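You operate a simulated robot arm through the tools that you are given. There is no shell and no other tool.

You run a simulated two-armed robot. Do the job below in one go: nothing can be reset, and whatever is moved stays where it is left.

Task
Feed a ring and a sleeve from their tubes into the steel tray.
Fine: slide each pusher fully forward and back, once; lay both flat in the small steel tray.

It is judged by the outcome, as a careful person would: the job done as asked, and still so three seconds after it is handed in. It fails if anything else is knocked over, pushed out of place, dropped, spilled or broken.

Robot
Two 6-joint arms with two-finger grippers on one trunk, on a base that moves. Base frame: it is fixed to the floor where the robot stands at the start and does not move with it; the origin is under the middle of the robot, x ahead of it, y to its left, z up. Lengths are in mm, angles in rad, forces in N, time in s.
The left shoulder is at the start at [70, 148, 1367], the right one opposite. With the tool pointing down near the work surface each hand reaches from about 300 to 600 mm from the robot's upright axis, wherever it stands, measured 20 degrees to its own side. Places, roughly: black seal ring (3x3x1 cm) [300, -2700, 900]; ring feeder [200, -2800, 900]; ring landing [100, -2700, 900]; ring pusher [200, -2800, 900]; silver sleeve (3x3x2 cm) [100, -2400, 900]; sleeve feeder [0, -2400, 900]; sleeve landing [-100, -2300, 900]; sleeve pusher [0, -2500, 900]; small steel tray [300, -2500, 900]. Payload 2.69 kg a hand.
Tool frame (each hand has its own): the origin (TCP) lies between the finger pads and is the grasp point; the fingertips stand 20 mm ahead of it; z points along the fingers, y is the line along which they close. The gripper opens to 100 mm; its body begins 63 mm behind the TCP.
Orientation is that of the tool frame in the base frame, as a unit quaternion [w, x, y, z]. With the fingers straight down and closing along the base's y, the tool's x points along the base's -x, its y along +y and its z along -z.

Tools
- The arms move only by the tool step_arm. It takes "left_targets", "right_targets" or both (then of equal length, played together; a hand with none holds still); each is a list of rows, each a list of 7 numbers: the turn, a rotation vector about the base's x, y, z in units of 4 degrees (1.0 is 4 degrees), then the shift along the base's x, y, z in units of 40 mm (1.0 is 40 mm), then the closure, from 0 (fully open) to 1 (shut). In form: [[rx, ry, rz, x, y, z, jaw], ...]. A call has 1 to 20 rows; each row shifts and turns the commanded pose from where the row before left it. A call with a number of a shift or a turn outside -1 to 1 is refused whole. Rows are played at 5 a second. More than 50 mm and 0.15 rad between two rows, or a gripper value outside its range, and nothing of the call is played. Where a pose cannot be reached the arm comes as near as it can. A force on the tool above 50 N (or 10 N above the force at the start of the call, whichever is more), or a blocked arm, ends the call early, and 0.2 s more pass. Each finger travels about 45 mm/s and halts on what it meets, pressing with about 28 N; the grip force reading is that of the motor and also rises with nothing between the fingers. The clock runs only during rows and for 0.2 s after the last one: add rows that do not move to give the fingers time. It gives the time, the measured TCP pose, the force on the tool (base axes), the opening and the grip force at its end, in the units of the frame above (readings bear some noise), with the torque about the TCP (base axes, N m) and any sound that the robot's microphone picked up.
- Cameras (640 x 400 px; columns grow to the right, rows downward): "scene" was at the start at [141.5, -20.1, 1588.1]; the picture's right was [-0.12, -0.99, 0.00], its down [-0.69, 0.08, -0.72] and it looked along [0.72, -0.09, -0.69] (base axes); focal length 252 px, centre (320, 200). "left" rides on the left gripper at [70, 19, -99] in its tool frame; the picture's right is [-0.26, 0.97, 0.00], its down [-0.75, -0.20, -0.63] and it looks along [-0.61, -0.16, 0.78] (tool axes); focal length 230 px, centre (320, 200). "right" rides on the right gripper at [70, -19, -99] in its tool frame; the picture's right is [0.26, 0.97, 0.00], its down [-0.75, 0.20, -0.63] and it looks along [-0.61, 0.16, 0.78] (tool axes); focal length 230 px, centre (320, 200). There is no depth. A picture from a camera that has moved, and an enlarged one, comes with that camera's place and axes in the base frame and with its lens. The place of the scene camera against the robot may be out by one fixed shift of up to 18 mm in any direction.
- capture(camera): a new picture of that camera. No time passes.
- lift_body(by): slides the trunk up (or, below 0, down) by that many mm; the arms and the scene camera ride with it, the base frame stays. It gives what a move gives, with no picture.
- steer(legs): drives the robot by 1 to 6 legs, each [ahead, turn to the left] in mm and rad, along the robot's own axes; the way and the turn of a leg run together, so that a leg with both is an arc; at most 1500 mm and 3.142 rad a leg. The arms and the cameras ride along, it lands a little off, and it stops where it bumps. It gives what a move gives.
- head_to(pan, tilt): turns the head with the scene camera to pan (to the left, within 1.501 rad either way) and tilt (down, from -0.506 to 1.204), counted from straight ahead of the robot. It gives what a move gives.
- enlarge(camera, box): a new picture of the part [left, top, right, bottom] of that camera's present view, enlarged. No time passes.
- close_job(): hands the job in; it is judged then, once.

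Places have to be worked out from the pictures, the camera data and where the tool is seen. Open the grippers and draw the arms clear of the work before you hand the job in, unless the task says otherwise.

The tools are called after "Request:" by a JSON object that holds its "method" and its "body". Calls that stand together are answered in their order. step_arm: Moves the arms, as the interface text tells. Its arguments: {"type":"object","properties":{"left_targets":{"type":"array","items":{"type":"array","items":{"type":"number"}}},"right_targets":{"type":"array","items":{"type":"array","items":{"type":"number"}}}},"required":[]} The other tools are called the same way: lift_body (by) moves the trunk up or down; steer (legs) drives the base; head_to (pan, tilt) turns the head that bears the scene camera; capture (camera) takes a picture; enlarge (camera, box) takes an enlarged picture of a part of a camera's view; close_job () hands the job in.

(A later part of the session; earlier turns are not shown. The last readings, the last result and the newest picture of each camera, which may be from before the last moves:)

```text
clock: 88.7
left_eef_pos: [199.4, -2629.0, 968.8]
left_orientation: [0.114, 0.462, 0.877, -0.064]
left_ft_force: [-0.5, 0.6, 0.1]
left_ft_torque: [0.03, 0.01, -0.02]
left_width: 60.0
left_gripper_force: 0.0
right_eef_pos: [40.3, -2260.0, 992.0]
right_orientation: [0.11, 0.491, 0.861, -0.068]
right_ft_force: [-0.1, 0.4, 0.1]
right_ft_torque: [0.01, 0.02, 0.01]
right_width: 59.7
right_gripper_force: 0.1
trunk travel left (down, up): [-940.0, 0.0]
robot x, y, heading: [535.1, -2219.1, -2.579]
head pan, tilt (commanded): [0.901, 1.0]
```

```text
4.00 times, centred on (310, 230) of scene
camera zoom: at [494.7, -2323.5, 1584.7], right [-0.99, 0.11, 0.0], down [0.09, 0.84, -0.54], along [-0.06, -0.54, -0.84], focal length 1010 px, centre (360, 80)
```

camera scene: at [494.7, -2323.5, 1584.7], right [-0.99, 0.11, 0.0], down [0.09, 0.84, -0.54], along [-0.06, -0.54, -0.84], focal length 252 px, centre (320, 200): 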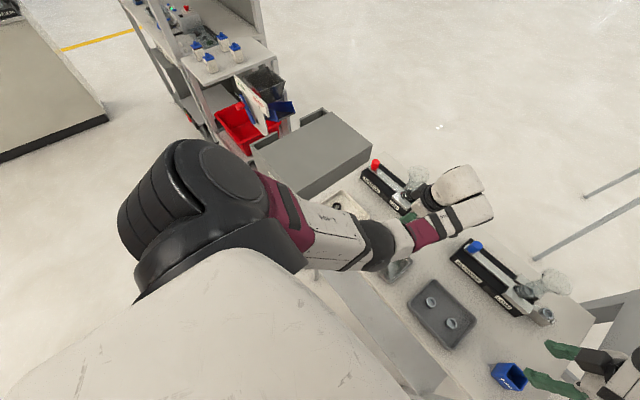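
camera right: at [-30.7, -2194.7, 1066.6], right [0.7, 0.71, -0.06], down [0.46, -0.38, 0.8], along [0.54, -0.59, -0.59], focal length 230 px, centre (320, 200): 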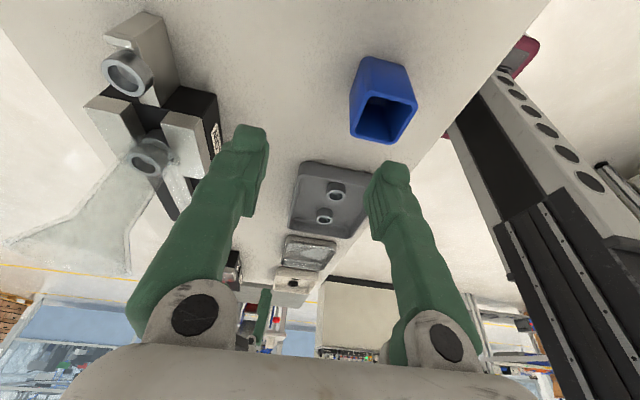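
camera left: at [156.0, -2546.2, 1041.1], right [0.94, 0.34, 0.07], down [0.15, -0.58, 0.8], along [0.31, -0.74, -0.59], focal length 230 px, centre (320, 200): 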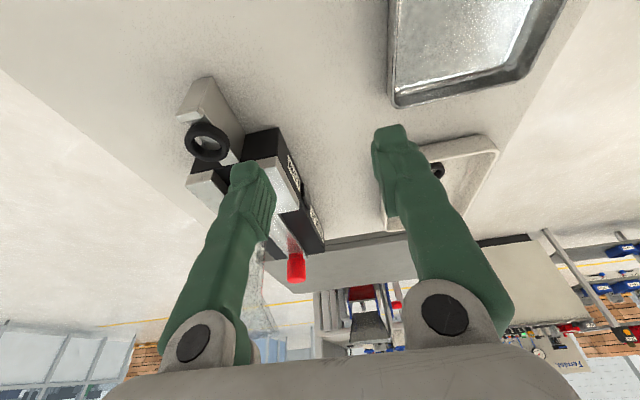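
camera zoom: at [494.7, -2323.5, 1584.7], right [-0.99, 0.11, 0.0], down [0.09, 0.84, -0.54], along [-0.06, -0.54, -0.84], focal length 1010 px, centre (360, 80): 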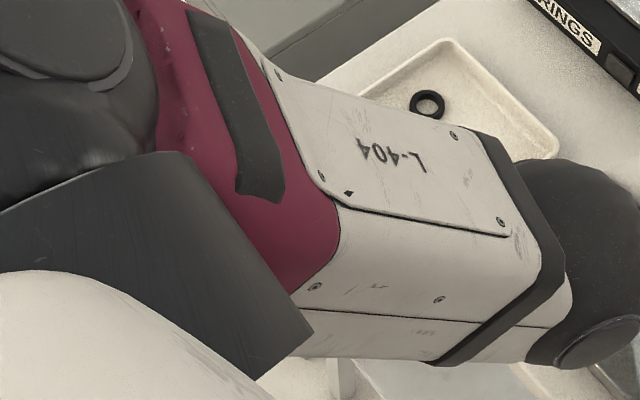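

I see no contact anywhere; the hands only rocked back a few mm after the stop. I take fresh wrist views to check whether the table moved and where ring and sleeve are now.

Request:
{"method": "enlarge", "body": {"camera": "left", "box": [120, 50, 440, 250]}}

Request:
{"method": "enlarge", "body": {"camera": "right", "box": [60, 0, 380, 200]}}

Request:
{"method": "head_to", "body": {"pan": 0.0, "tilt": 0.95}}

Request:
{"method": "capture", "body": {"camera": "scene"}}

```text
2.00 times, centred on (280, 150) of left
camera zoom: at [164.0, -2540.7, 1046.1], right [0.94, 0.34, 0.06], down [0.16, -0.57, 0.8], along [0.31, -0.75, -0.59], focal length 460 px, centre (400, 300)
```

zoom: 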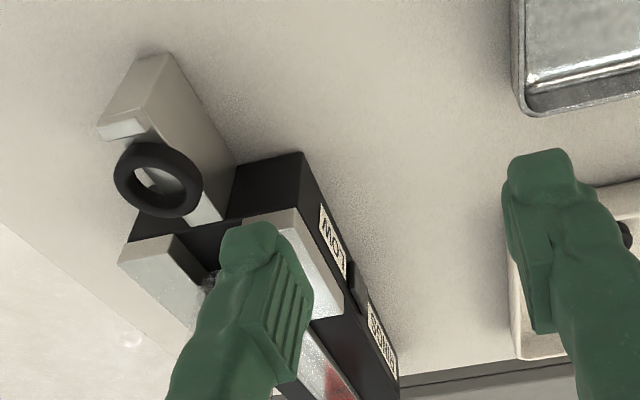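

```text
2.00 times, centred on (220, 100) of right
camera zoom: at [-22.3, -2189.1, 1071.1], right [0.7, 0.71, -0.07], down [0.46, -0.38, 0.8], along [0.54, -0.6, -0.6], focal length 460 px, centre (520, 400)
```

zoom: 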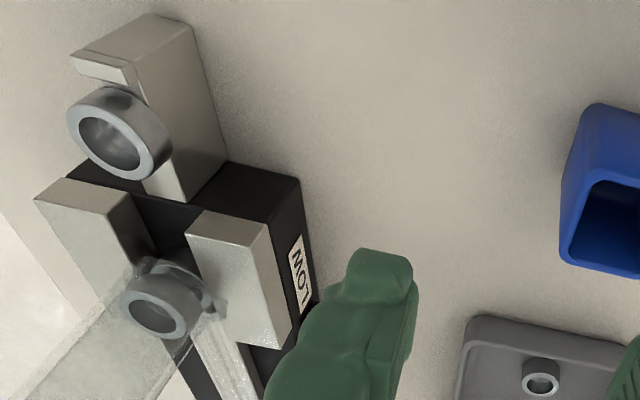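

```text
clock: 89.9
left_eef_pos: [200.0, -2628.4, 968.7]
left_orientation: [0.113, 0.462, 0.877, -0.064]
left_ft_force: [-0.2, -0.6, -0.4]
left_ft_torque: [0.0, -0.03, 0.02]
left_width: 59.9
left_gripper_force: 0.1
right_eef_pos: [40.7, -2259.6, 991.7]
right_orientation: [0.111, 0.492, 0.861, -0.068]
right_ft_force: [0.2, 0.1, 0.6]
right_ft_torque: [0.03, 0.0, 0.0]
right_width: 60.0
right_gripper_force: 0.1
trunk travel left (down, up): [-940.0, 0.0]
robot x, y, heading: [537.2, -2214.6, -2.583]
head pan, tilt (commanded): [0.0, 0.949]
```

```text
taken
camera scene: at [440.8, -2293.0, 1588.3], right [-0.53, 0.85, 0.0], down [0.69, 0.43, -0.58], along [-0.49, -0.31, -0.81], focal length 252 px, centre (320, 200)
```

scene: 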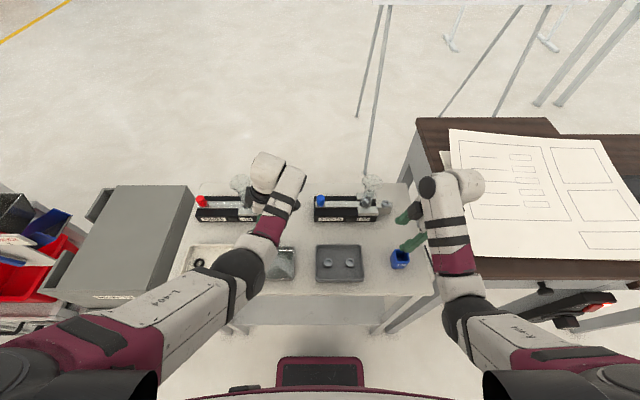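

The ring is where it was (125, -2669), so the table has not moved; the stop may have been only a stall. I try a short 25 mm advance and compare.

Request:
{"method": "steer", "body": {"legs": [[25, 0]]}}

Request:
{"method": "capture", "body": {"camera": "left"}}

Request:
{"method": "capture", "body": {"camera": "scene"}}

```text
clock: 90.7
left_eef_pos: [181.9, -2640.1, 971.9]
left_orientation: [0.111, 0.462, 0.877, -0.066]
left_ft_force: [-0.9, 0.6, 0.5]
left_ft_torque: [-0.02, 0.07, -0.01]
left_width: 60.2
left_gripper_force: 0.1
right_eef_pos: [22.7, -2269.4, 995.4]
right_orientation: [0.11, 0.491, 0.862, -0.071]
right_ft_force: [0.5, 0.8, 0.5]
right_ft_torque: [-0.02, 0.07, -0.06]
right_width: 59.8
right_gripper_force: 0.2
trunk travel left (down, up): [-940.0, 0.0]
robot x, y, heading: [513.6, -2231.5, -2.582]
head pan, tilt (commanded): [0.0, 0.949]
```

```text
taken
camera left: at [147.2, -2551.0, 1048.7], right [0.94, 0.34, 0.05], down [0.16, -0.57, 0.8], along [0.3, -0.75, -0.59], focal length 230 px, centre (320, 200)
```

left: 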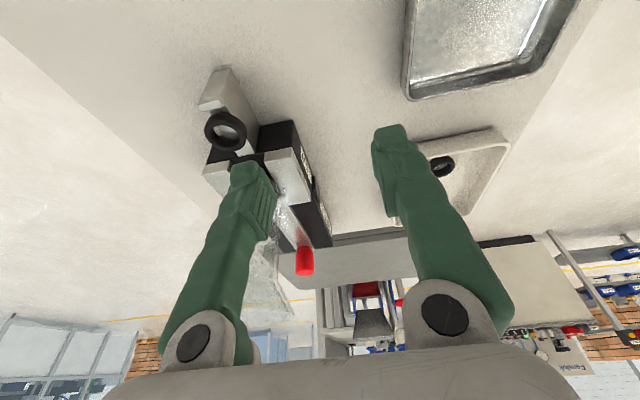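

```text
taken
camera scene: at [426.4, -2302.0, 1589.0], right [-0.53, 0.85, 0.0], down [0.69, 0.43, -0.59], along [-0.5, -0.31, -0.81], focal length 252 px, centre (320, 200)
```

scene: 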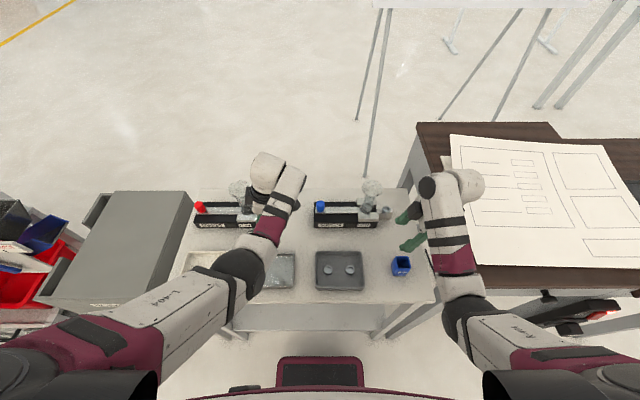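

This time it moved 27 mm without a block. I check that it has settled level and whether anything shifted.

Request:
{"method": "step_arm", "body": {"left_targets": [[0, 0, 0, 0, 0, 0, 0.4], [0, 0, 0, 0, 0, 0, 0.4], [0, 0, 0, 0, 0, 0, 0.4]]}}

Request:
{"method": "enlarge", "body": {"camera": "left", "box": [120, 50, 440, 250]}}

Request:
{"method": "enlarge", "body": {"camera": "right", "box": [60, 0, 380, 200]}}

```text
clock: 91.5
left_eef_pos: [179.6, -2641.2, 969.4]
left_orientation: [0.112, 0.462, 0.877, -0.065]
left_ft_force: [0.8, 0.6, -0.4]
left_ft_torque: [-0.03, 0.03, 0.0]
left_width: 60.0
left_gripper_force: 0.1
right_eef_pos: [20.8, -2272.3, 991.5]
right_orientation: [0.111, 0.491, 0.861, -0.068]
right_ft_force: [0.3, 0.6, 0.1]
right_ft_torque: [0.01, 0.01, -0.02]
right_width: 60.0
right_gripper_force: 0.1
trunk travel left (down, up): [-940.0, 0.0]
robot x, y, heading: [513.1, -2229.4, -2.585]
head pan, tilt (commanded): [0.0, 0.949]
```

```text
2.00 times, centred on (280, 150) of left
camera zoom: at [143.9, -2553.0, 1046.6], right [0.94, 0.34, 0.06], down [0.16, -0.57, 0.8], along [0.31, -0.75, -0.59], focal length 460 px, centre (400, 300)
```

zoom: 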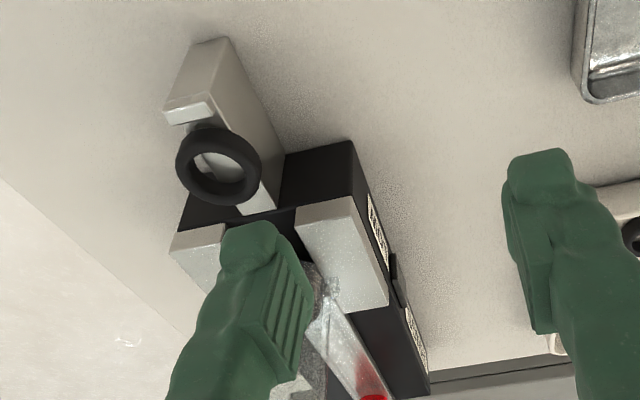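

```text
2.00 times, centred on (220, 100) of right
camera zoom: at [-42.2, -2201.4, 1071.6], right [0.7, 0.71, -0.07], down [0.47, -0.38, 0.8], along [0.54, -0.6, -0.6], focal length 460 px, centre (520, 400)
```

zoom: 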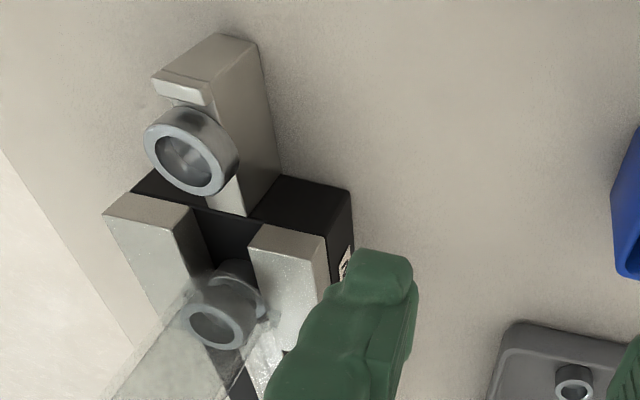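

It settled level again, so that stop was only a dynamic stall. I advance 22 mm more for comfortable reach to both landings.

Request:
{"method": "steer", "body": {"legs": [[22, 0]]}}

Request:
{"method": "step_arm", "body": {"left_targets": [[0, 0, 0, 0, 0, 0, 0.4], [0, 0, 0, 0, 0, 0, 0.4], [0, 0, 0, 0, 0, 0, 0.4]]}}

Request:
{"method": "capture", "body": {"camera": "left"}}

Request:
{"method": "capture", "body": {"camera": "scene"}}

```text
clock: 92.3
left_eef_pos: [164.2, -2650.7, 971.7]
left_orientation: [0.112, 0.463, 0.877, -0.067]
left_ft_force: [0.9, 0.0, -0.2]
left_ft_torque: [-0.05, 0.04, 0.0]
left_width: 60.1
left_gripper_force: 0.1
right_eef_pos: [4.6, -2281.4, 994.4]
right_orientation: [0.11, 0.491, 0.862, -0.07]
right_ft_force: [-0.3, 0.4, 0.5]
right_ft_torque: [0.01, 0.03, -0.04]
right_width: 60.0
right_gripper_force: 0.0
trunk travel left (down, up): [-940.0, 0.0]
robot x, y, heading: [498.6, -2239.5, -2.579]
head pan, tilt (commanded): [0.0, 0.949]
```

```text
clock: 93.1
left_eef_pos: [161.5, -2653.8, 968.5]
left_orientation: [0.114, 0.462, 0.877, -0.065]
left_ft_force: [0.2, 0.2, 0.7]
left_ft_torque: [0.0, 0.01, 0.0]
left_width: 59.7
left_gripper_force: 0.3
right_eef_pos: [1.8, -2282.9, 991.4]
right_orientation: [0.111, 0.491, 0.861, -0.068]
right_ft_force: [0.5, 0.3, -0.6]
right_ft_torque: [0.01, 0.0, 0.01]
right_width: 60.1
right_gripper_force: 0.0
trunk travel left (down, up): [-940.0, 0.0]
robot x, y, heading: [498.1, -2241.5, -2.578]
head pan, tilt (commanded): [0.0, 0.949]
```

```text
taken
camera left: at [125.2, -2564.8, 1046.3], right [0.94, 0.34, 0.06], down [0.16, -0.57, 0.8], along [0.31, -0.75, -0.59], focal length 230 px, centre (320, 200)
```

left: 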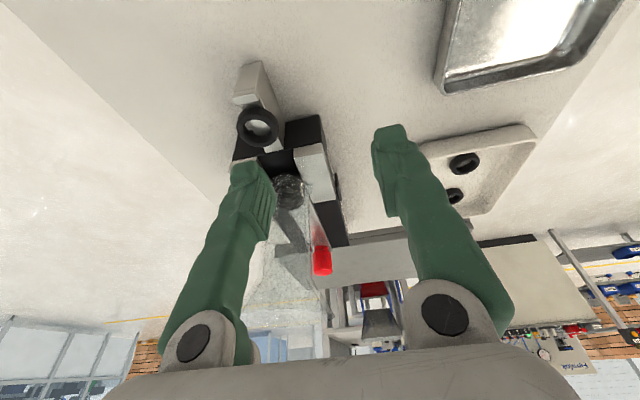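

```text
taken
camera scene: at [402.2, -2317.2, 1588.4], right [-0.53, 0.85, 0.0], down [0.69, 0.43, -0.58], along [-0.49, -0.31, -0.81], focal length 252 px, centre (320, 200)
```

scene: 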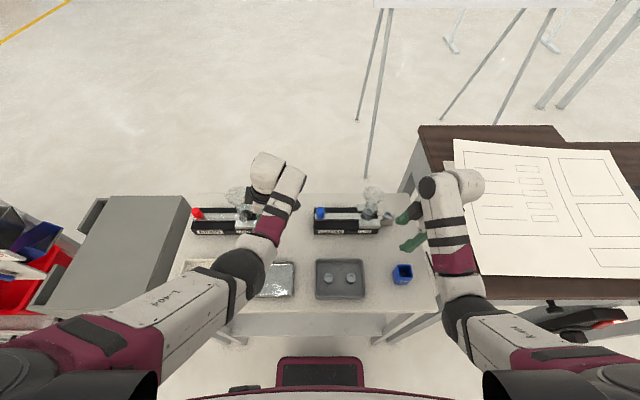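

Two views agree: the ring centre is at (125, -2671), mid-height z≈906, on a landing whose top is z≈900. I bring the left hand over it at the present height first.

Request:
{"method": "step_arm", "body": {"left_targets": [[0, 0, 0, -0.474, -0.195, 0, 0.4], [0, 0, 0, -0.474, -0.195, 0, 0.4], [0, 0, 0, 0, 0, 0, 0.4], [0, 0, 0, 0, 0, 0, 0.4]]}}

Request:
{"method": "capture", "body": {"camera": "left"}}

Request:
{"method": "enlarge", "body": {"camera": "left", "box": [200, 30, 440, 180]}}

Request:
{"method": "enlarge", "body": {"camera": "scene", "box": [190, 140, 318, 220]}}

```text
clock: 94.1
left_eef_pos: [122.7, -2667.7, 967.6]
left_orientation: [0.113, 0.463, 0.877, -0.065]
left_ft_force: [0.3, 0.7, 0.0]
left_ft_torque: [-0.01, -0.01, -0.02]
left_width: 59.4
left_gripper_force: 0.0
right_eef_pos: [1.9, -2284.7, 991.5]
right_orientation: [0.11, 0.491, 0.861, -0.068]
right_ft_force: [-0.7, 0.8, -0.7]
right_ft_torque: [0.02, -0.02, -0.01]
right_width: 59.9
right_gripper_force: 0.1
trunk travel left (down, up): [-940.0, 0.0]
robot x, y, heading: [496.5, -2243.4, -2.583]
head pan, tilt (commanded): [0.0, 0.949]
```

```text
taken
camera left: at [87.6, -2579.9, 1045.1], right [0.94, 0.34, 0.06], down [0.16, -0.57, 0.8], along [0.31, -0.75, -0.59], focal length 230 px, centre (320, 200)
```

left: 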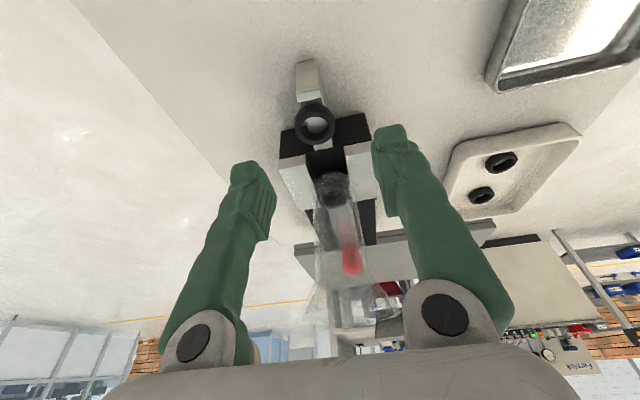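

```text
2.67 times, centred on (320, 105) of left
camera zoom: at [87.6, -2579.9, 1045.1], right [0.94, 0.34, 0.06], down [0.16, -0.57, 0.8], along [0.31, -0.75, -0.59], focal length 614 px, centre (320, 453)
```

zoom: 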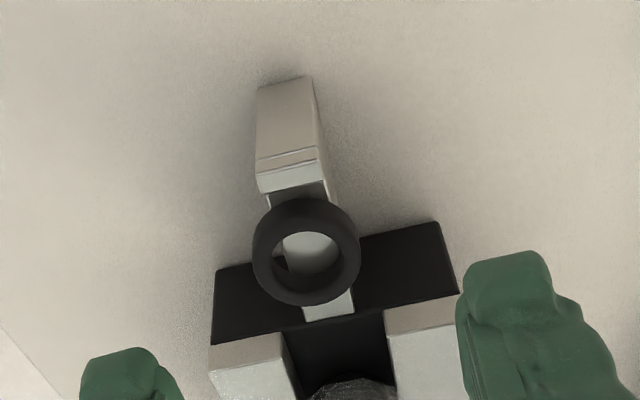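

```text
5.00 times, centred on (254, 180) of scene
camera zoom: at [402.2, -2317.5, 1588.4], right [-0.53, 0.85, 0.0], down [0.69, 0.43, -0.58], along [-0.49, -0.31, -0.81], focal length 1263 px, centre (650, 300)
```

zoom: 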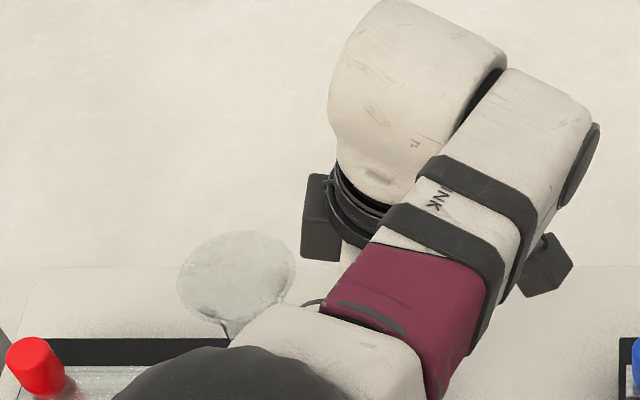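

The view shows a dark box on the hand's left side that would come down beside the funnel, so 15° lean is not enough. I lean the left hand further right in small steps, watching for drift.

Request:
{"method": "step_arm", "body": {"left_targets": [[-0.423, -0.266, 0, 0, 0, 0, 0.4], [-0.423, -0.266, 0, 0, 0, 0, 0.4], [0, 0, 0, 0, 0, 0, 0.4]]}}

Request:
{"method": "step_arm", "body": {"left_targets": [[-0.423, -0.266, 0, 0, 0, 0, 0.4], [0, 0, 0, 0, 0, 0, 0.4]]}}

```text
clock: 94.9
left_eef_pos: [122.7, -2668.7, 967.5]
left_orientation: [0.144, 0.46, 0.873, -0.082]
left_ft_force: [-0.1, 0.6, -0.3]
left_ft_torque: [-0.03, 0.03, -0.02]
left_width: 59.8
left_gripper_force: 0.1
right_eef_pos: [1.4, -2283.1, 990.9]
right_orientation: [0.112, 0.49, 0.862, -0.067]
right_ft_force: [-0.1, -0.3, -0.6]
right_ft_torque: [0.01, 0.0, -0.02]
right_width: 59.9
right_gripper_force: 0.1
trunk travel left (down, up): [-940.0, 0.0]
robot x, y, heading: [496.3, -2241.9, -2.581]
head pan, tilt (commanded): [0.0, 0.949]
```

```text
clock: 95.5
left_eef_pos: [123.2, -2668.0, 968.2]
left_orientation: [0.158, 0.459, 0.87, -0.091]
left_ft_force: [-0.7, -0.9, -0.9]
left_ft_torque: [-0.02, 0.01, -0.03]
left_width: 59.9
left_gripper_force: 0.0
right_eef_pos: [0.7, -2284.6, 991.1]
right_orientation: [0.111, 0.491, 0.861, -0.067]
right_ft_force: [-0.3, 0.4, -0.2]
right_ft_torque: [0.01, -0.01, -0.01]
right_width: 60.0
right_gripper_force: 0.0
trunk travel left (down, up): [-940.0, 0.0]
robot x, y, heading: [498.1, -2242.1, -2.588]
head pan, tilt (commanded): [0.0, 0.949]
```

No drift at 21° lean. I add the last 4°.

Request:
{"method": "step_arm", "body": {"left_targets": [[-0.423, -0.266, 0, 0, 0, 0, 0.4], [-0.423, -0.266, 0, 0, 0, 0, 0.4], [0, 0, 0, 0, 0, 0, 0.4]]}}

Request:
{"method": "capture", "body": {"camera": "left"}}

Request:
{"method": "enlarge", "body": {"camera": "scene", "box": [190, 140, 318, 220]}}

Request:
{"method": "enlarge", "body": {"camera": "left", "box": [200, 30, 440, 180]}}

```text
clock: 96.3
left_eef_pos: [127.3, -2669.0, 970.3]
left_orientation: [0.188, 0.456, 0.863, -0.108]
left_ft_force: [0.1, 0.0, 1.1]
left_ft_torque: [0.0, 0.02, 0.0]
left_width: 60.0
left_gripper_force: 0.0
left hand out of reach, approached as far as the arm can: row 2
right_eef_pos: [1.2, -2285.3, 992.4]
right_orientation: [0.111, 0.491, 0.861, -0.068]
right_ft_force: [0.1, 0.3, -0.4]
right_ft_torque: [0.02, -0.03, -0.04]
right_width: 59.9
right_gripper_force: 0.0
trunk travel left (down, up): [-940.0, 0.0]
robot x, y, heading: [496.2, -2240.8, -2.581]
head pan, tilt (commanded): [0.0, 0.949]
```

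```text
taken
camera left: at [85.9, -2571.0, 1030.5], right [0.93, 0.35, 0.09], down [0.08, -0.45, 0.89], along [0.35, -0.82, -0.44], focal length 230 px, centre (320, 200)
```

left: 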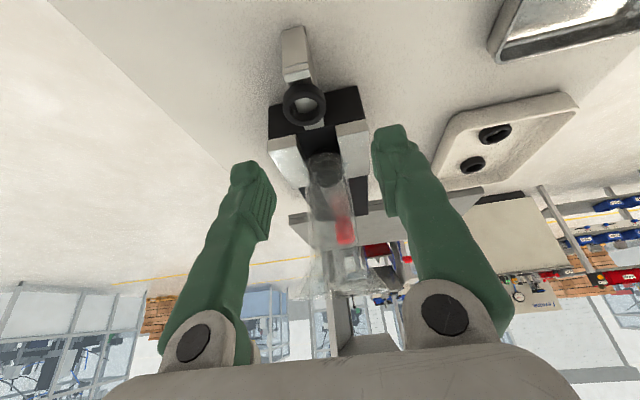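

```text
5.00 times, centred on (254, 180) of scene
camera zoom: at [401.7, -2317.9, 1588.3], right [-0.53, 0.85, 0.0], down [0.69, 0.43, -0.58], along [-0.49, -0.31, -0.81], focal length 1263 px, centre (650, 300)
```

zoom: 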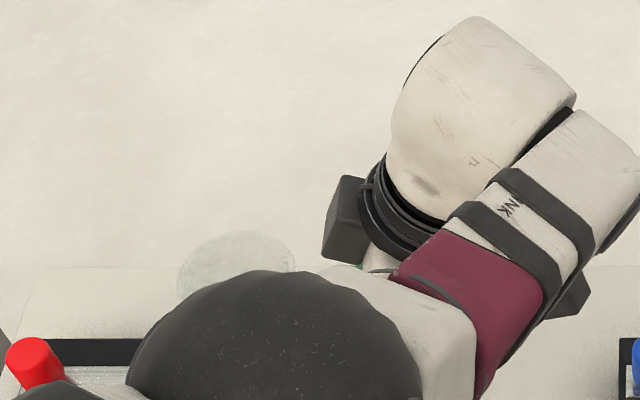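

```text
2.67 times, centred on (320, 105) of left
camera zoom: at [85.9, -2571.0, 1030.5], right [0.93, 0.35, 0.09], down [0.08, -0.45, 0.89], along [0.35, -0.82, -0.44], focal length 614 px, centre (320, 453)
```

zoom: 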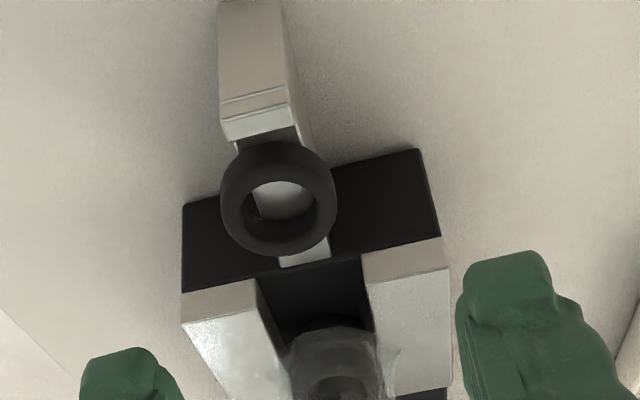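

The last degree or two is at the reach limit, so I go back 2° (to ~23°); the box is now clear of the funnel sideways. I then check the position.

Request:
{"method": "step_arm", "body": {"left_targets": [[0.423, 0.266, 0, 0, 0, 0, 0.4], [0, 0, 0, 0, 0, 0, 0.4], [0, 0, 0, 0, 0, 0, 0.4]]}}

```text
clock: 97.1
left_eef_pos: [127.1, -2668.6, 970.1]
left_orientation: [0.173, 0.456, 0.868, -0.098]
left_ft_force: [0.4, -0.1, -0.6]
left_ft_torque: [-0.01, 0.01, -0.01]
left_width: 59.9
left_gripper_force: 0.0
right_eef_pos: [1.2, -2283.6, 992.4]
right_orientation: [0.111, 0.491, 0.862, -0.067]
right_ft_force: [-0.3, 0.3, 0.1]
right_ft_torque: [-0.02, -0.06, 0.04]
right_width: 59.8
right_gripper_force: 0.0
trunk travel left (down, up): [-940.0, 0.0]
robot x, y, heading: [498.9, -2241.5, -2.582]
head pan, tilt (commanded): [0.0, 0.949]
```

Stable at 23° lean. I centre on the ring and start down, first 28 mm, checking for drift.

Request:
{"method": "step_arm", "body": {"left_targets": [[0, 0, 0, -0.107, 0.043, -0.2, 0.4], [0, 0, 0, 0, 0, -0.5, 0.4], [0, 0, 0, 0, 0, 0, 0.4]]}}

Request:
{"method": "capture", "body": {"camera": "left"}}

Request:
{"method": "enlarge", "body": {"camera": "scene", "box": [190, 150, 318, 230]}}

```text
clock: 97.9
left_eef_pos: [135.4, -2670.0, 952.8]
left_orientation: [0.172, 0.456, 0.867, -0.1]
left_ft_force: [0.5, 0.2, 0.5]
left_ft_torque: [0.0, 0.03, 0.0]
left_width: 60.0
left_gripper_force: 0.1
left hand out of reach, approached as far as the arm can: row 1, 2
right_eef_pos: [1.2, -2284.5, 991.5]
right_orientation: [0.111, 0.491, 0.861, -0.068]
right_ft_force: [1.0, 0.2, -0.8]
right_ft_torque: [-0.01, 0.01, -0.03]
right_width: 60.2
right_gripper_force: 0.1
trunk travel left (down, up): [-940.0, 0.0]
robot x, y, heading: [496.9, -2242.1, -2.584]
head pan, tilt (commanded): [0.0, 0.949]
```

```text
taken
camera left: at [94.1, -2573.1, 1016.3], right [0.93, 0.35, 0.09], down [0.1, -0.47, 0.88], along [0.35, -0.81, -0.48], focal length 230 px, centre (320, 200)
```

left: 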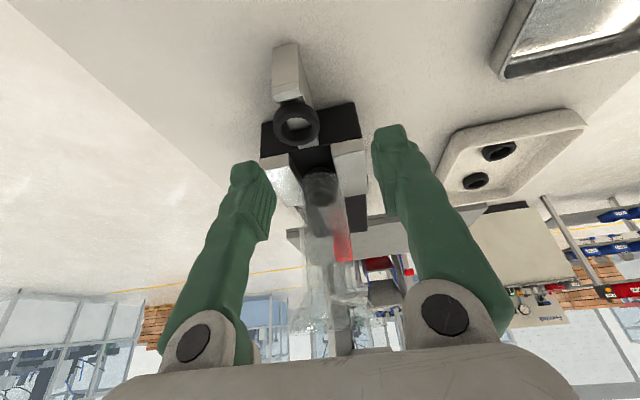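

```text
5.00 times, centred on (254, 190) of scene
camera zoom: at [402.0, -2317.7, 1588.3], right [-0.53, 0.85, 0.0], down [0.69, 0.43, -0.58], along [-0.49, -0.31, -0.81], focal length 1263 px, centre (650, 250)
```

zoom: 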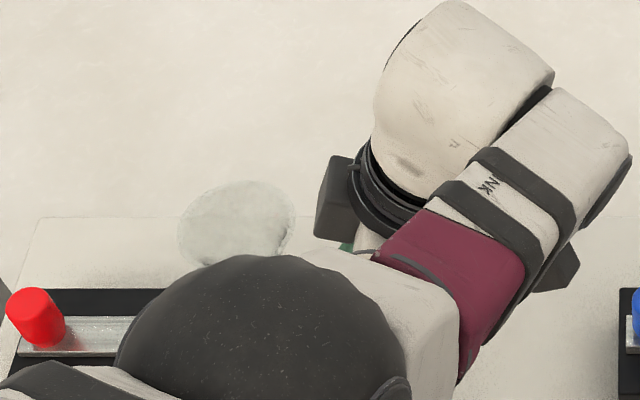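

The arm is at its far reach limit when leaning, going down. Lowering the trunk will give more forward reach, so I alternate: raise the hands, then lower the trunk 50 mm.

Request:
{"method": "step_arm", "body": {"left_targets": [[0, 0, 0, 0, 0, 0.6, 0.4], [0, 0, 0, 0, 0, 0.6, 0.4], [0, 0, 0, 0, 0, 0, 0.4]], "right_targets": [[0, 0, 0, 0, 0, 0.25, 0.4], [0, 0, 0, 0, 0, 0.25, 0.4], [0, 0, 0, 0, 0, 0, 0.4]]}}

```text
clock: 98.7
left_eef_pos: [134.9, -2670.0, 1000.3]
left_orientation: [0.173, 0.457, 0.867, -0.098]
left_ft_force: [0.0, -0.4, 0.3]
left_ft_torque: [0.01, 0.03, 0.02]
left_width: 60.0
left_gripper_force: 0.0
right_eef_pos: [-0.7, -2284.8, 1008.9]
right_orientation: [0.111, 0.491, 0.861, -0.068]
right_ft_force: [0.8, 1.3, -0.7]
right_ft_torque: [0.01, -0.02, -0.01]
right_width: 60.1
right_gripper_force: 0.1
right hand out of reach, approached as far as the arm can: row 2
trunk travel left (down, up): [-940.0, 0.0]
robot x, y, heading: [497.7, -2237.2, -2.582]
head pan, tilt (commanded): [0.0, 0.949]
```

The left hand is at z≈1000 and clear. I lower the trunk by 45 mm, the hands riding down with it.

Request:
{"method": "lift_body", "body": {"by": -45}}

Request:
{"method": "step_arm", "body": {"left_targets": [[0, 0, 0, 0, 0, 0.6, 0.4], [0, 0, 0, 0, 0, 0.5, 0.4], [0, 0, 0, 0, 0, 0, 0.4]]}}

```text
clock: 99.6
left_eef_pos: [134.5, -2669.2, 955.2]
left_orientation: [0.171, 0.458, 0.867, -0.099]
left_ft_force: [-0.3, 0.7, 0.0]
left_ft_torque: [-0.01, 0.01, -0.02]
left_width: 59.9
left_gripper_force: 0.1
right_eef_pos: [0.3, -2285.1, 964.2]
right_orientation: [0.111, 0.491, 0.861, -0.068]
right_ft_force: [0.6, -0.4, 0.2]
right_ft_torque: [0.02, 0.0, -0.01]
right_width: 60.1
right_gripper_force: 0.1
trunk travel left (down, up): [-895.0, 45.0]
robot x, y, heading: [495.5, -2238.3, -2.58]
head pan, tilt (commanded): [0.0, 0.949]
```

```text
clock: 100.4
left_eef_pos: [133.8, -2670.1, 998.2]
left_orientation: [0.172, 0.457, 0.867, -0.099]
left_ft_force: [0.0, 0.2, 0.3]
left_ft_torque: [0.01, -0.02, 0.01]
left_width: 59.7
left_gripper_force: 0.1
right_eef_pos: [-0.6, -2285.3, 964.0]
right_orientation: [0.111, 0.492, 0.861, -0.068]
right_ft_force: [0.9, 0.6, -0.2]
right_ft_torque: [0.03, -0.03, -0.03]
right_width: 60.1
right_gripper_force: 0.2
trunk travel left (down, up): [-895.0, 45.0]
robot x, y, heading: [496.7, -2242.4, -2.582]
head pan, tilt (commanded): [0.0, 0.949]
```

Working as intended. I lower the trunk another 40 mm.

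Request:
{"method": "lift_body", "body": {"by": -40}}

Request:
{"method": "step_arm", "body": {"left_targets": [[0, 0, 0, -0.28, 0.07, 0, 0.4], [0, 0, 0, 0, 0, 0, 0.4], [0, 0, 0, 0, 0, 0, 0.4]]}}

Request:
{"method": "capture", "body": {"camera": "left"}}

Request:
{"method": "enlarge", "body": {"camera": "left", "box": [200, 30, 440, 180]}}

Request:
{"method": "capture", "body": {"camera": "scene"}}

```text
clock: 101.2
left_eef_pos: [134.3, -2670.2, 959.6]
left_orientation: [0.173, 0.457, 0.867, -0.1]
left_ft_force: [-0.1, 0.4, -0.2]
left_ft_torque: [0.01, -0.01, -0.01]
left_width: 59.9
left_gripper_force: 0.0
right_eef_pos: [0.6, -2284.6, 923.5]
right_orientation: [0.11, 0.491, 0.862, -0.067]
right_ft_force: [0.2, -0.1, 0.7]
right_ft_torque: [0.01, 0.01, 0.01]
right_width: 60.1
right_gripper_force: 0.1
trunk travel left (down, up): [-855.0, 85.0]
robot x, y, heading: [497.0, -2241.6, -2.582]
head pan, tilt (commanded): [0.0, 0.949]
```

```text
clock: 102.0
left_eef_pos: [123.7, -2667.8, 959.2]
left_orientation: [0.172, 0.457, 0.867, -0.099]
left_ft_force: [0.9, 0.2, 0.3]
left_ft_torque: [0.0, 0.01, 0.0]
left_width: 60.2
left_gripper_force: 0.1
right_eef_pos: [1.3, -2285.0, 923.5]
right_orientation: [0.111, 0.492, 0.861, -0.068]
right_ft_force: [-0.8, 0.2, 0.2]
right_ft_torque: [0.04, 0.01, 0.0]
right_width: 60.2
right_gripper_force: 0.1
trunk travel left (down, up): [-855.0, 85.0]
robot x, y, heading: [491.5, -2243.3, -2.582]
head pan, tilt (commanded): [0.0, 0.949]
```

```text
taken
camera left: at [82.2, -2570.7, 1022.5], right [0.93, 0.35, 0.09], down [0.1, -0.47, 0.88], along [0.35, -0.81, -0.48], focal length 230 px, centre (320, 200)
```

left: 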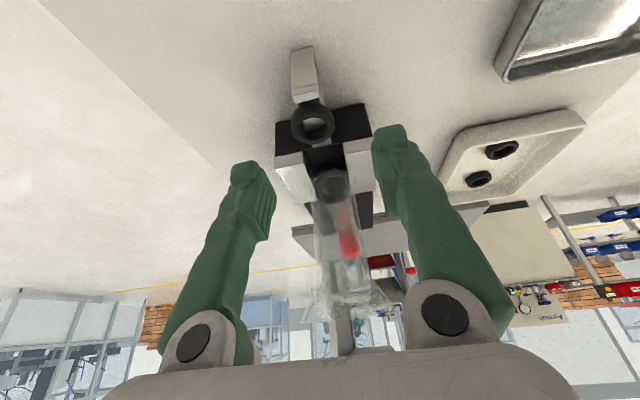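

```text
2.67 times, centred on (320, 105) of left
camera zoom: at [82.2, -2570.7, 1022.5], right [0.93, 0.35, 0.09], down [0.1, -0.47, 0.88], along [0.35, -0.81, -0.48], focal length 614 px, centre (320, 453)
```

zoom: 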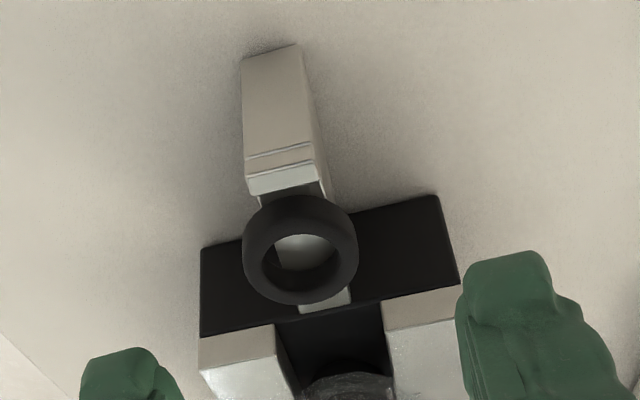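

```text
taken
camera scene: at [402.1, -2317.6, 1503.4], right [-0.53, 0.85, 0.0], down [0.69, 0.43, -0.58], along [-0.49, -0.31, -0.81], focal length 252 px, centre (320, 200)
```

scene: 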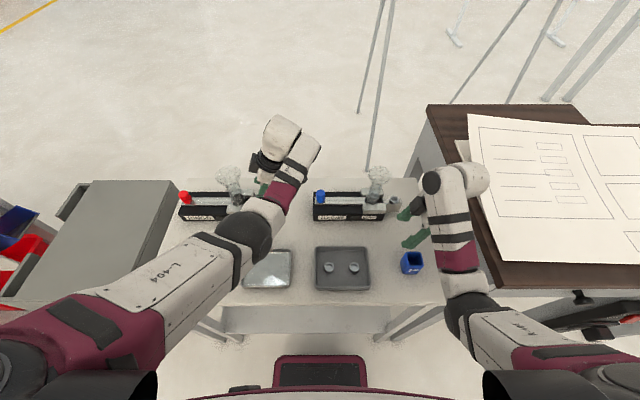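

Now well within reach: the ring is 4 mm left of the TCP as planned and centred front-to-back. I go down 20 mm and check clearance to the funnel.

Request:
{"method": "step_arm", "body": {"left_targets": [[0, 0, 0, -0.02, -0.012, -0.25, 0.4], [0, 0, 0, 0, 0, -0.25, 0.4], [0, 0, 0, 0, 0, 0, 0.4]]}}

Request:
{"method": "enlarge", "body": {"camera": "scene", "box": [190, 130, 350, 230]}}

Request:
{"method": "capture", "body": {"camera": "left"}}

```text
clock: 102.8
left_eef_pos: [123.8, -2668.1, 937.6]
left_orientation: [0.172, 0.457, 0.867, -0.099]
left_ft_force: [0.6, 0.2, 1.2]
left_ft_torque: [0.01, 0.0, -0.03]
left_width: 60.0
left_gripper_force: 0.0
right_eef_pos: [-0.9, -2285.1, 923.0]
right_orientation: [0.111, 0.491, 0.861, -0.069]
right_ft_force: [0.3, 0.9, -0.8]
right_ft_torque: [-0.06, 0.02, 0.03]
right_width: 60.0
right_gripper_force: 0.0
trunk travel left (down, up): [-855.0, 85.0]
robot x, y, heading: [496.7, -2239.6, -2.581]
head pan, tilt (commanded): [0.0, 0.949]
```

```text
4.00 times, centred on (270, 180) of scene
camera zoom: at [401.4, -2317.4, 1503.3], right [-0.53, 0.85, 0.0], down [0.69, 0.43, -0.58], along [-0.49, -0.31, -0.81], focal length 1010 px, centre (520, 280)
```

zoom: 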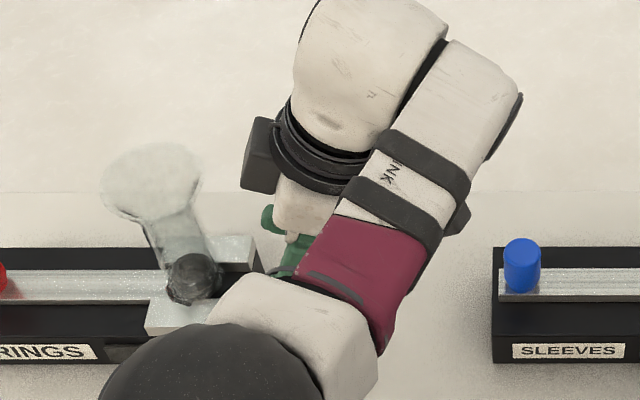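

```text
taken
camera left: at [81.9, -2571.7, 1001.9], right [0.93, 0.35, 0.09], down [0.1, -0.47, 0.88], along [0.35, -0.81, -0.48], focal length 230 px, centre (320, 200)
```

left: 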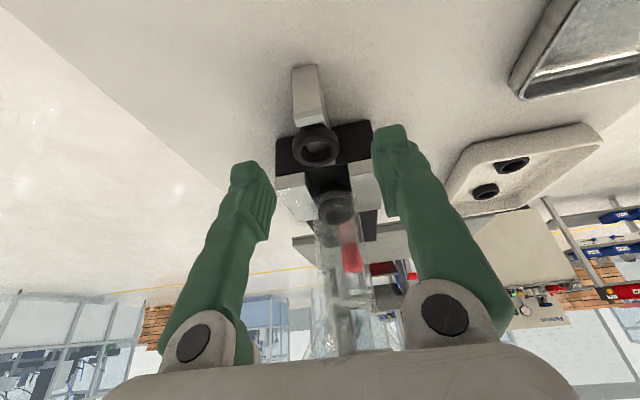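

About 20 mm of side clearance remains between the hand's box and the funnel. I go down the last 20 mm, watching the force.

Request:
{"method": "step_arm", "body": {"left_targets": [[0, 0, 0, 0, 0, -0.25, 0.4], [0, 0, 0, 0, 0, -0.25, 0.4], [0, 0, 0, 0, 0, 0, 0.4]]}}

Request:
{"method": "capture", "body": {"camera": "left"}}

Request:
{"method": "enlarge", "body": {"camera": "left", "box": [200, 80, 440, 230]}}

Request:
{"method": "enlarge", "body": {"camera": "scene", "box": [190, 130, 350, 230]}}

```text
clock: 103.6
left_eef_pos: [122.0, -2667.9, 918.5]
left_orientation: [0.173, 0.457, 0.867, -0.099]
left_ft_force: [-0.2, 0.3, -0.5]
left_ft_torque: [0.0, -0.01, -0.03]
left_width: 60.1
left_gripper_force: 0.1
right_eef_pos: [-0.7, -2284.5, 924.3]
right_orientation: [0.111, 0.492, 0.861, -0.068]
right_ft_force: [-0.4, -0.8, -0.1]
right_ft_torque: [0.01, 0.01, 0.02]
right_width: 59.8
right_gripper_force: 0.0
trunk travel left (down, up): [-855.0, 85.0]
robot x, y, heading: [497.2, -2241.6, -2.584]
head pan, tilt (commanded): [0.0, 0.949]
```

```text
taken
camera left: at [80.9, -2571.4, 982.4], right [0.93, 0.35, 0.09], down [0.1, -0.47, 0.88], along [0.35, -0.81, -0.48], focal length 230 px, centre (320, 200)
```

left: 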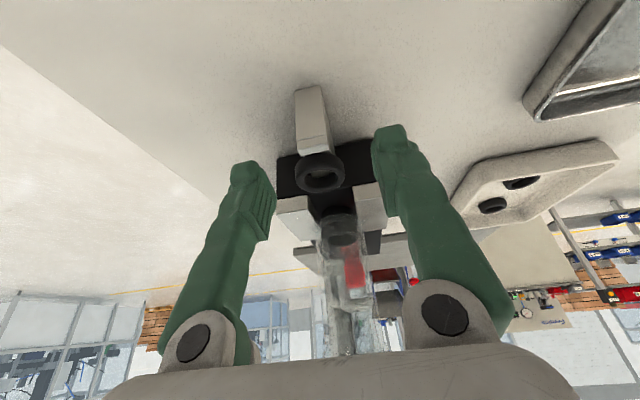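

```text
2.67 times, centred on (320, 155) of left
camera zoom: at [80.9, -2571.4, 982.4], right [0.93, 0.35, 0.09], down [0.1, -0.47, 0.88], along [0.35, -0.81, -0.48], focal length 614 px, centre (320, 320)
```

zoom: 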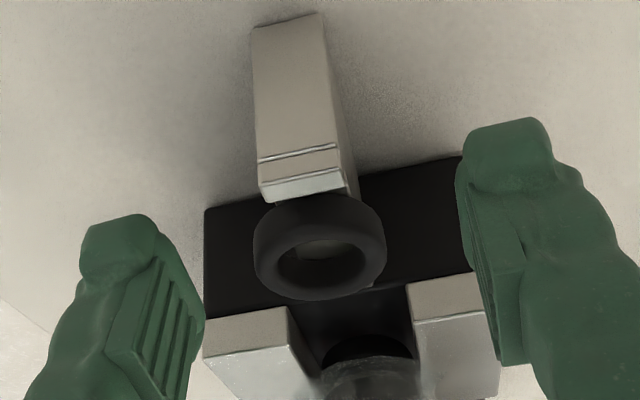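

```text
4.00 times, centred on (270, 180) of scene
camera zoom: at [401.6, -2317.5, 1503.3], right [-0.53, 0.85, 0.0], down [0.69, 0.43, -0.58], along [-0.49, -0.31, -0.81], focal length 1010 px, centre (520, 280)
```

zoom: 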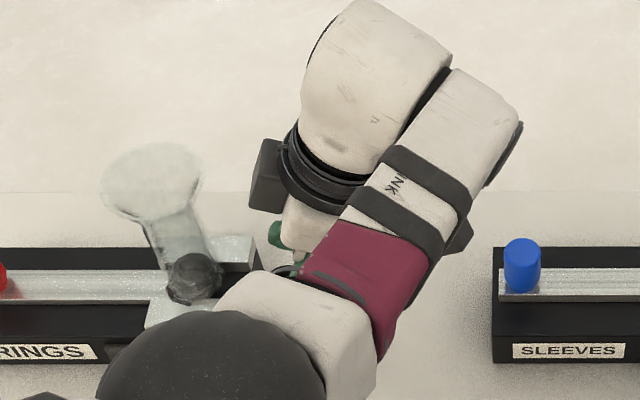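

The fingers straddle the ring with no contact and the funnel is clear. I lower 2 mm more and close on the ring.

Request:
{"method": "step_arm", "body": {"left_targets": [[0, 0, 0, 0, 0, -0.05, 0.4], [0, 0, 0, 0, 0, 0, 0.55], [0, 0, 0, 0, 0, 0, 0.65], [0, 0, 0, 0, 0, 0, 0.75], [0, 0, 0, 0, 0, 0, 0.85], [0, 0, 0, 0, 0, 0, 0.85]]}}

Request:
{"method": "enlarge", "body": {"camera": "left", "box": [200, 80, 440, 230]}}

```text
clock: 105.0
left_eef_pos: [122.0, -2667.2, 916.0]
left_orientation: [0.172, 0.457, 0.867, -0.1]
left_ft_force: [-0.3, -0.2, -0.4]
left_ft_torque: [0.01, 0.01, 0.0]
left_width: 20.6
left_gripper_force: 27.8
right_eef_pos: [-0.1, -2284.8, 923.1]
right_orientation: [0.111, 0.491, 0.861, -0.068]
right_ft_force: [0.9, 0.7, -0.7]
right_ft_torque: [0.02, 0.0, 0.0]
right_width: 60.1
right_gripper_force: 0.0
trunk travel left (down, up): [-855.0, 85.0]
robot x, y, heading: [497.6, -2243.5, -2.581]
head pan, tilt (commanded): [0.0, 0.949]
```

```text
2.67 times, centred on (320, 155) of left
camera zoom: at [80.7, -2571.3, 980.1], right [0.93, 0.35, 0.09], down [0.1, -0.47, 0.88], along [0.35, -0.81, -0.48], focal length 614 px, centre (320, 320)
```

zoom: 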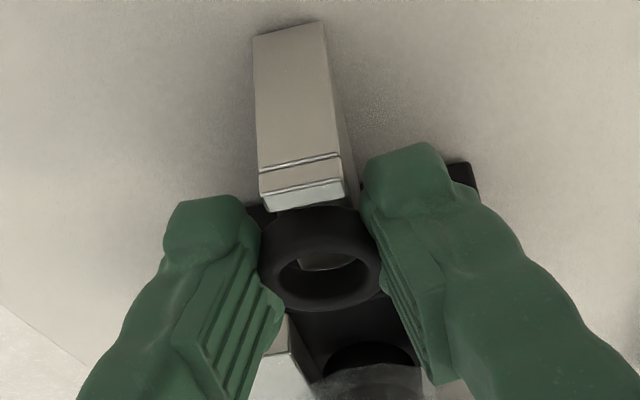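

The fingers have halted on the ring (20.6 mm). I command fully shut to confirm a firm grip, then lift a little.

Request:
{"method": "step_arm", "body": {"left_targets": [[0, 0, 0, 0, 0, 0, 1.0], [0, 0, 0, 0, 0, 0, 1.0], [0, 0, 0, 0, 0, 0, 1.0]]}}

Request:
{"method": "step_arm", "body": {"left_targets": [[0, 0, 0, 0, 0, 0.25, 1.0], [0, 0, 0, 0, 0, 0.25, 1.0], [0, 0, 0, 0, 0, 0, 1.0]]}}

Request:
{"method": "enlarge", "body": {"camera": "left", "box": [200, 80, 440, 230]}}

```text
clock: 105.8
left_eef_pos: [121.1, -2668.6, 916.6]
left_orientation: [0.172, 0.457, 0.867, -0.099]
left_ft_force: [0.5, 1.4, -1.0]
left_ft_torque: [0.0, 0.02, 0.02]
left_width: 20.1
left_gripper_force: 27.7
right_eef_pos: [1.3, -2284.9, 923.7]
right_orientation: [0.111, 0.491, 0.862, -0.068]
right_ft_force: [-0.3, -0.7, -0.1]
right_ft_torque: [-0.04, 0.02, 0.02]
right_width: 59.9
right_gripper_force: 0.1
trunk travel left (down, up): [-855.0, 85.0]
robot x, y, heading: [498.3, -2240.6, -2.583]
head pan, tilt (commanded): [0.0, 0.949]
```

```text
clock: 106.6
left_eef_pos: [122.4, -2668.2, 936.2]
left_orientation: [0.173, 0.458, 0.867, -0.099]
left_ft_force: [0.5, 0.2, -0.3]
left_ft_torque: [0.0, 0.04, 0.0]
left_width: 22.9
left_gripper_force: 27.9
right_eef_pos: [-0.8, -2286.0, 923.5]
right_orientation: [0.111, 0.492, 0.861, -0.069]
right_ft_force: [-0.6, -0.6, -0.2]
right_ft_torque: [-0.02, -0.03, 0.01]
right_width: 60.1
right_gripper_force: 0.1
trunk travel left (down, up): [-855.0, 85.0]
robot x, y, heading: [498.4, -2245.7, -2.588]
head pan, tilt (commanded): [0.0, 0.949]
```

```text
2.67 times, centred on (320, 155) of left
camera zoom: at [81.4, -2571.9, 1000.2], right [0.93, 0.35, 0.09], down [0.09, -0.47, 0.88], along [0.35, -0.81, -0.48], focal length 614 px, centre (320, 320)
```

zoom: 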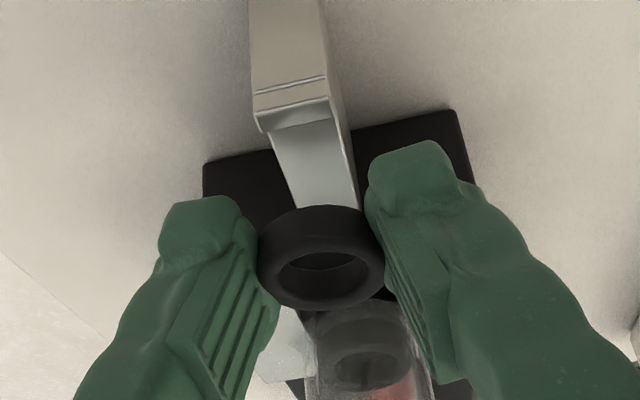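

The ring is in the grip and lifted off the landing. I raise the left hand further, straight up past the funnel.

Request:
{"method": "step_arm", "body": {"left_targets": [[0, 0, 0, 0, 0, 0.5, 1.0], [0, 0, 0, 0, 0, 0.5, 1.0], [0, 0, 0, 0, 0, 0, 1.0]]}}

Request:
{"method": "lift_body", "body": {"by": 50}}

Request:
{"method": "capture", "body": {"camera": "left"}}

Request:
{"method": "capture", "body": {"camera": "scene"}}

```text
clock: 107.4
left_eef_pos: [123.5, -2668.6, 975.4]
left_orientation: [0.172, 0.457, 0.867, -0.098]
left_ft_force: [0.8, 1.1, 0.1]
left_ft_torque: [-0.02, 0.01, 0.02]
left_width: 22.9
left_gripper_force: 28.8
right_eef_pos: [0.7, -2284.5, 922.9]
right_orientation: [0.11, 0.491, 0.861, -0.067]
right_ft_force: [0.1, -0.6, -0.1]
right_ft_torque: [0.02, -0.01, 0.01]
right_width: 59.8
right_gripper_force: 0.0
trunk travel left (down, up): [-855.0, 85.0]
robot x, y, heading: [496.8, -2240.0, -2.581]
head pan, tilt (commanded): [0.0, 0.949]
```

```text
clock: 108.3
left_eef_pos: [121.1, -2669.1, 1027.6]
left_orientation: [0.173, 0.456, 0.868, -0.098]
left_ft_force: [0.4, -0.2, 0.2]
left_ft_torque: [0.0, 0.0, -0.01]
left_width: 22.8
left_gripper_force: 27.8
right_eef_pos: [-0.6, -2283.9, 973.9]
right_orientation: [0.112, 0.491, 0.861, -0.069]
right_ft_force: [0.3, 0.1, 1.1]
right_ft_torque: [0.01, 0.0, 0.06]
right_width: 59.9
right_gripper_force: 0.1
trunk travel left (down, up): [-905.0, 35.0]
robot x, y, heading: [492.2, -2239.6, -2.585]
head pan, tilt (commanded): [0.0, 0.949]
```

```text
taken
camera left: at [81.4, -2572.8, 1090.2], right [0.93, 0.35, 0.09], down [0.09, -0.47, 0.88], along [0.35, -0.81, -0.48], focal length 230 px, centre (320, 200)
```

left: 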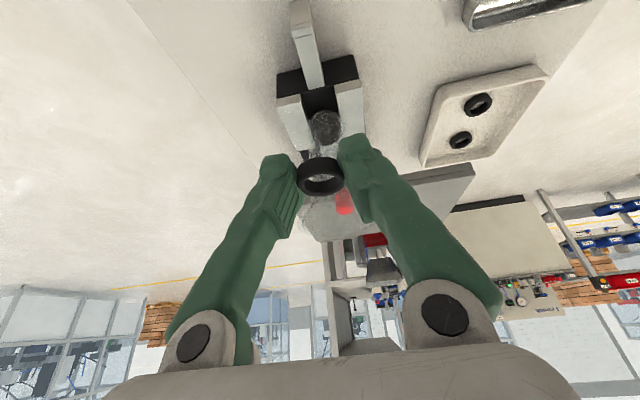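

```text
taken
camera scene: at [401.2, -2317.7, 1553.3], right [-0.53, 0.85, 0.0], down [0.69, 0.43, -0.58], along [-0.49, -0.31, -0.81], focal length 252 px, centre (320, 200)
```

scene: 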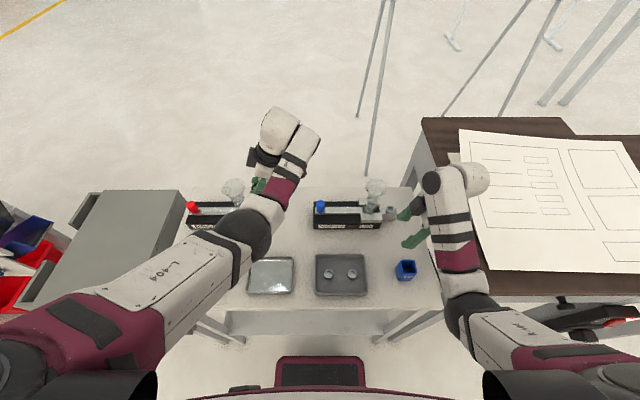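

The ring sits level in the fingers. I zoom on the steel tray to fix its place for laying the ring down.

Request:
{"method": "enlarge", "body": {"camera": "scene", "box": [200, 230, 360, 330]}}

Request:
{"method": "enlarge", "body": {"camera": "scene", "box": [180, 160, 340, 260]}}

```text
4.00 times, centred on (280, 280) of scene
camera zoom: at [401.2, -2317.7, 1553.3], right [-0.53, 0.85, 0.0], down [0.69, 0.43, -0.58], along [-0.49, -0.31, -0.81], focal length 1010 px, centre (480, -120)
```

zoom: 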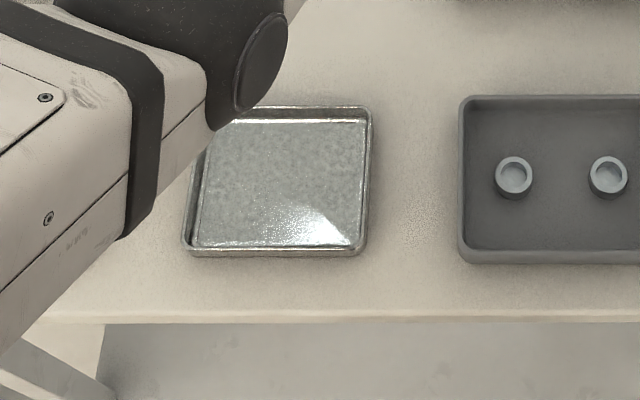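

```text
4.00 times, centred on (260, 210) of scene
camera zoom: at [401.2, -2317.7, 1553.3], right [-0.53, 0.85, 0.0], down [0.69, 0.43, -0.58], along [-0.49, -0.31, -0.81], focal length 1010 px, centre (560, 160)
```

zoom: 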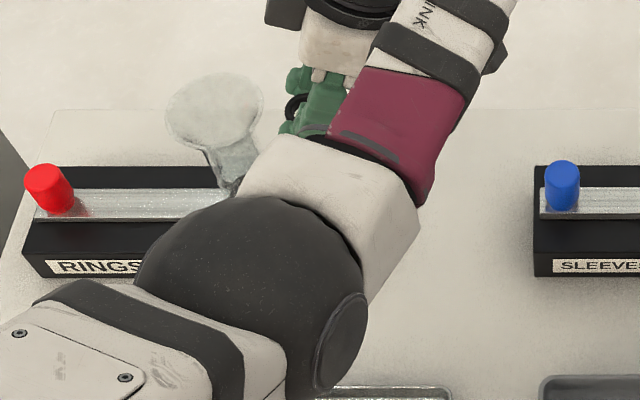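

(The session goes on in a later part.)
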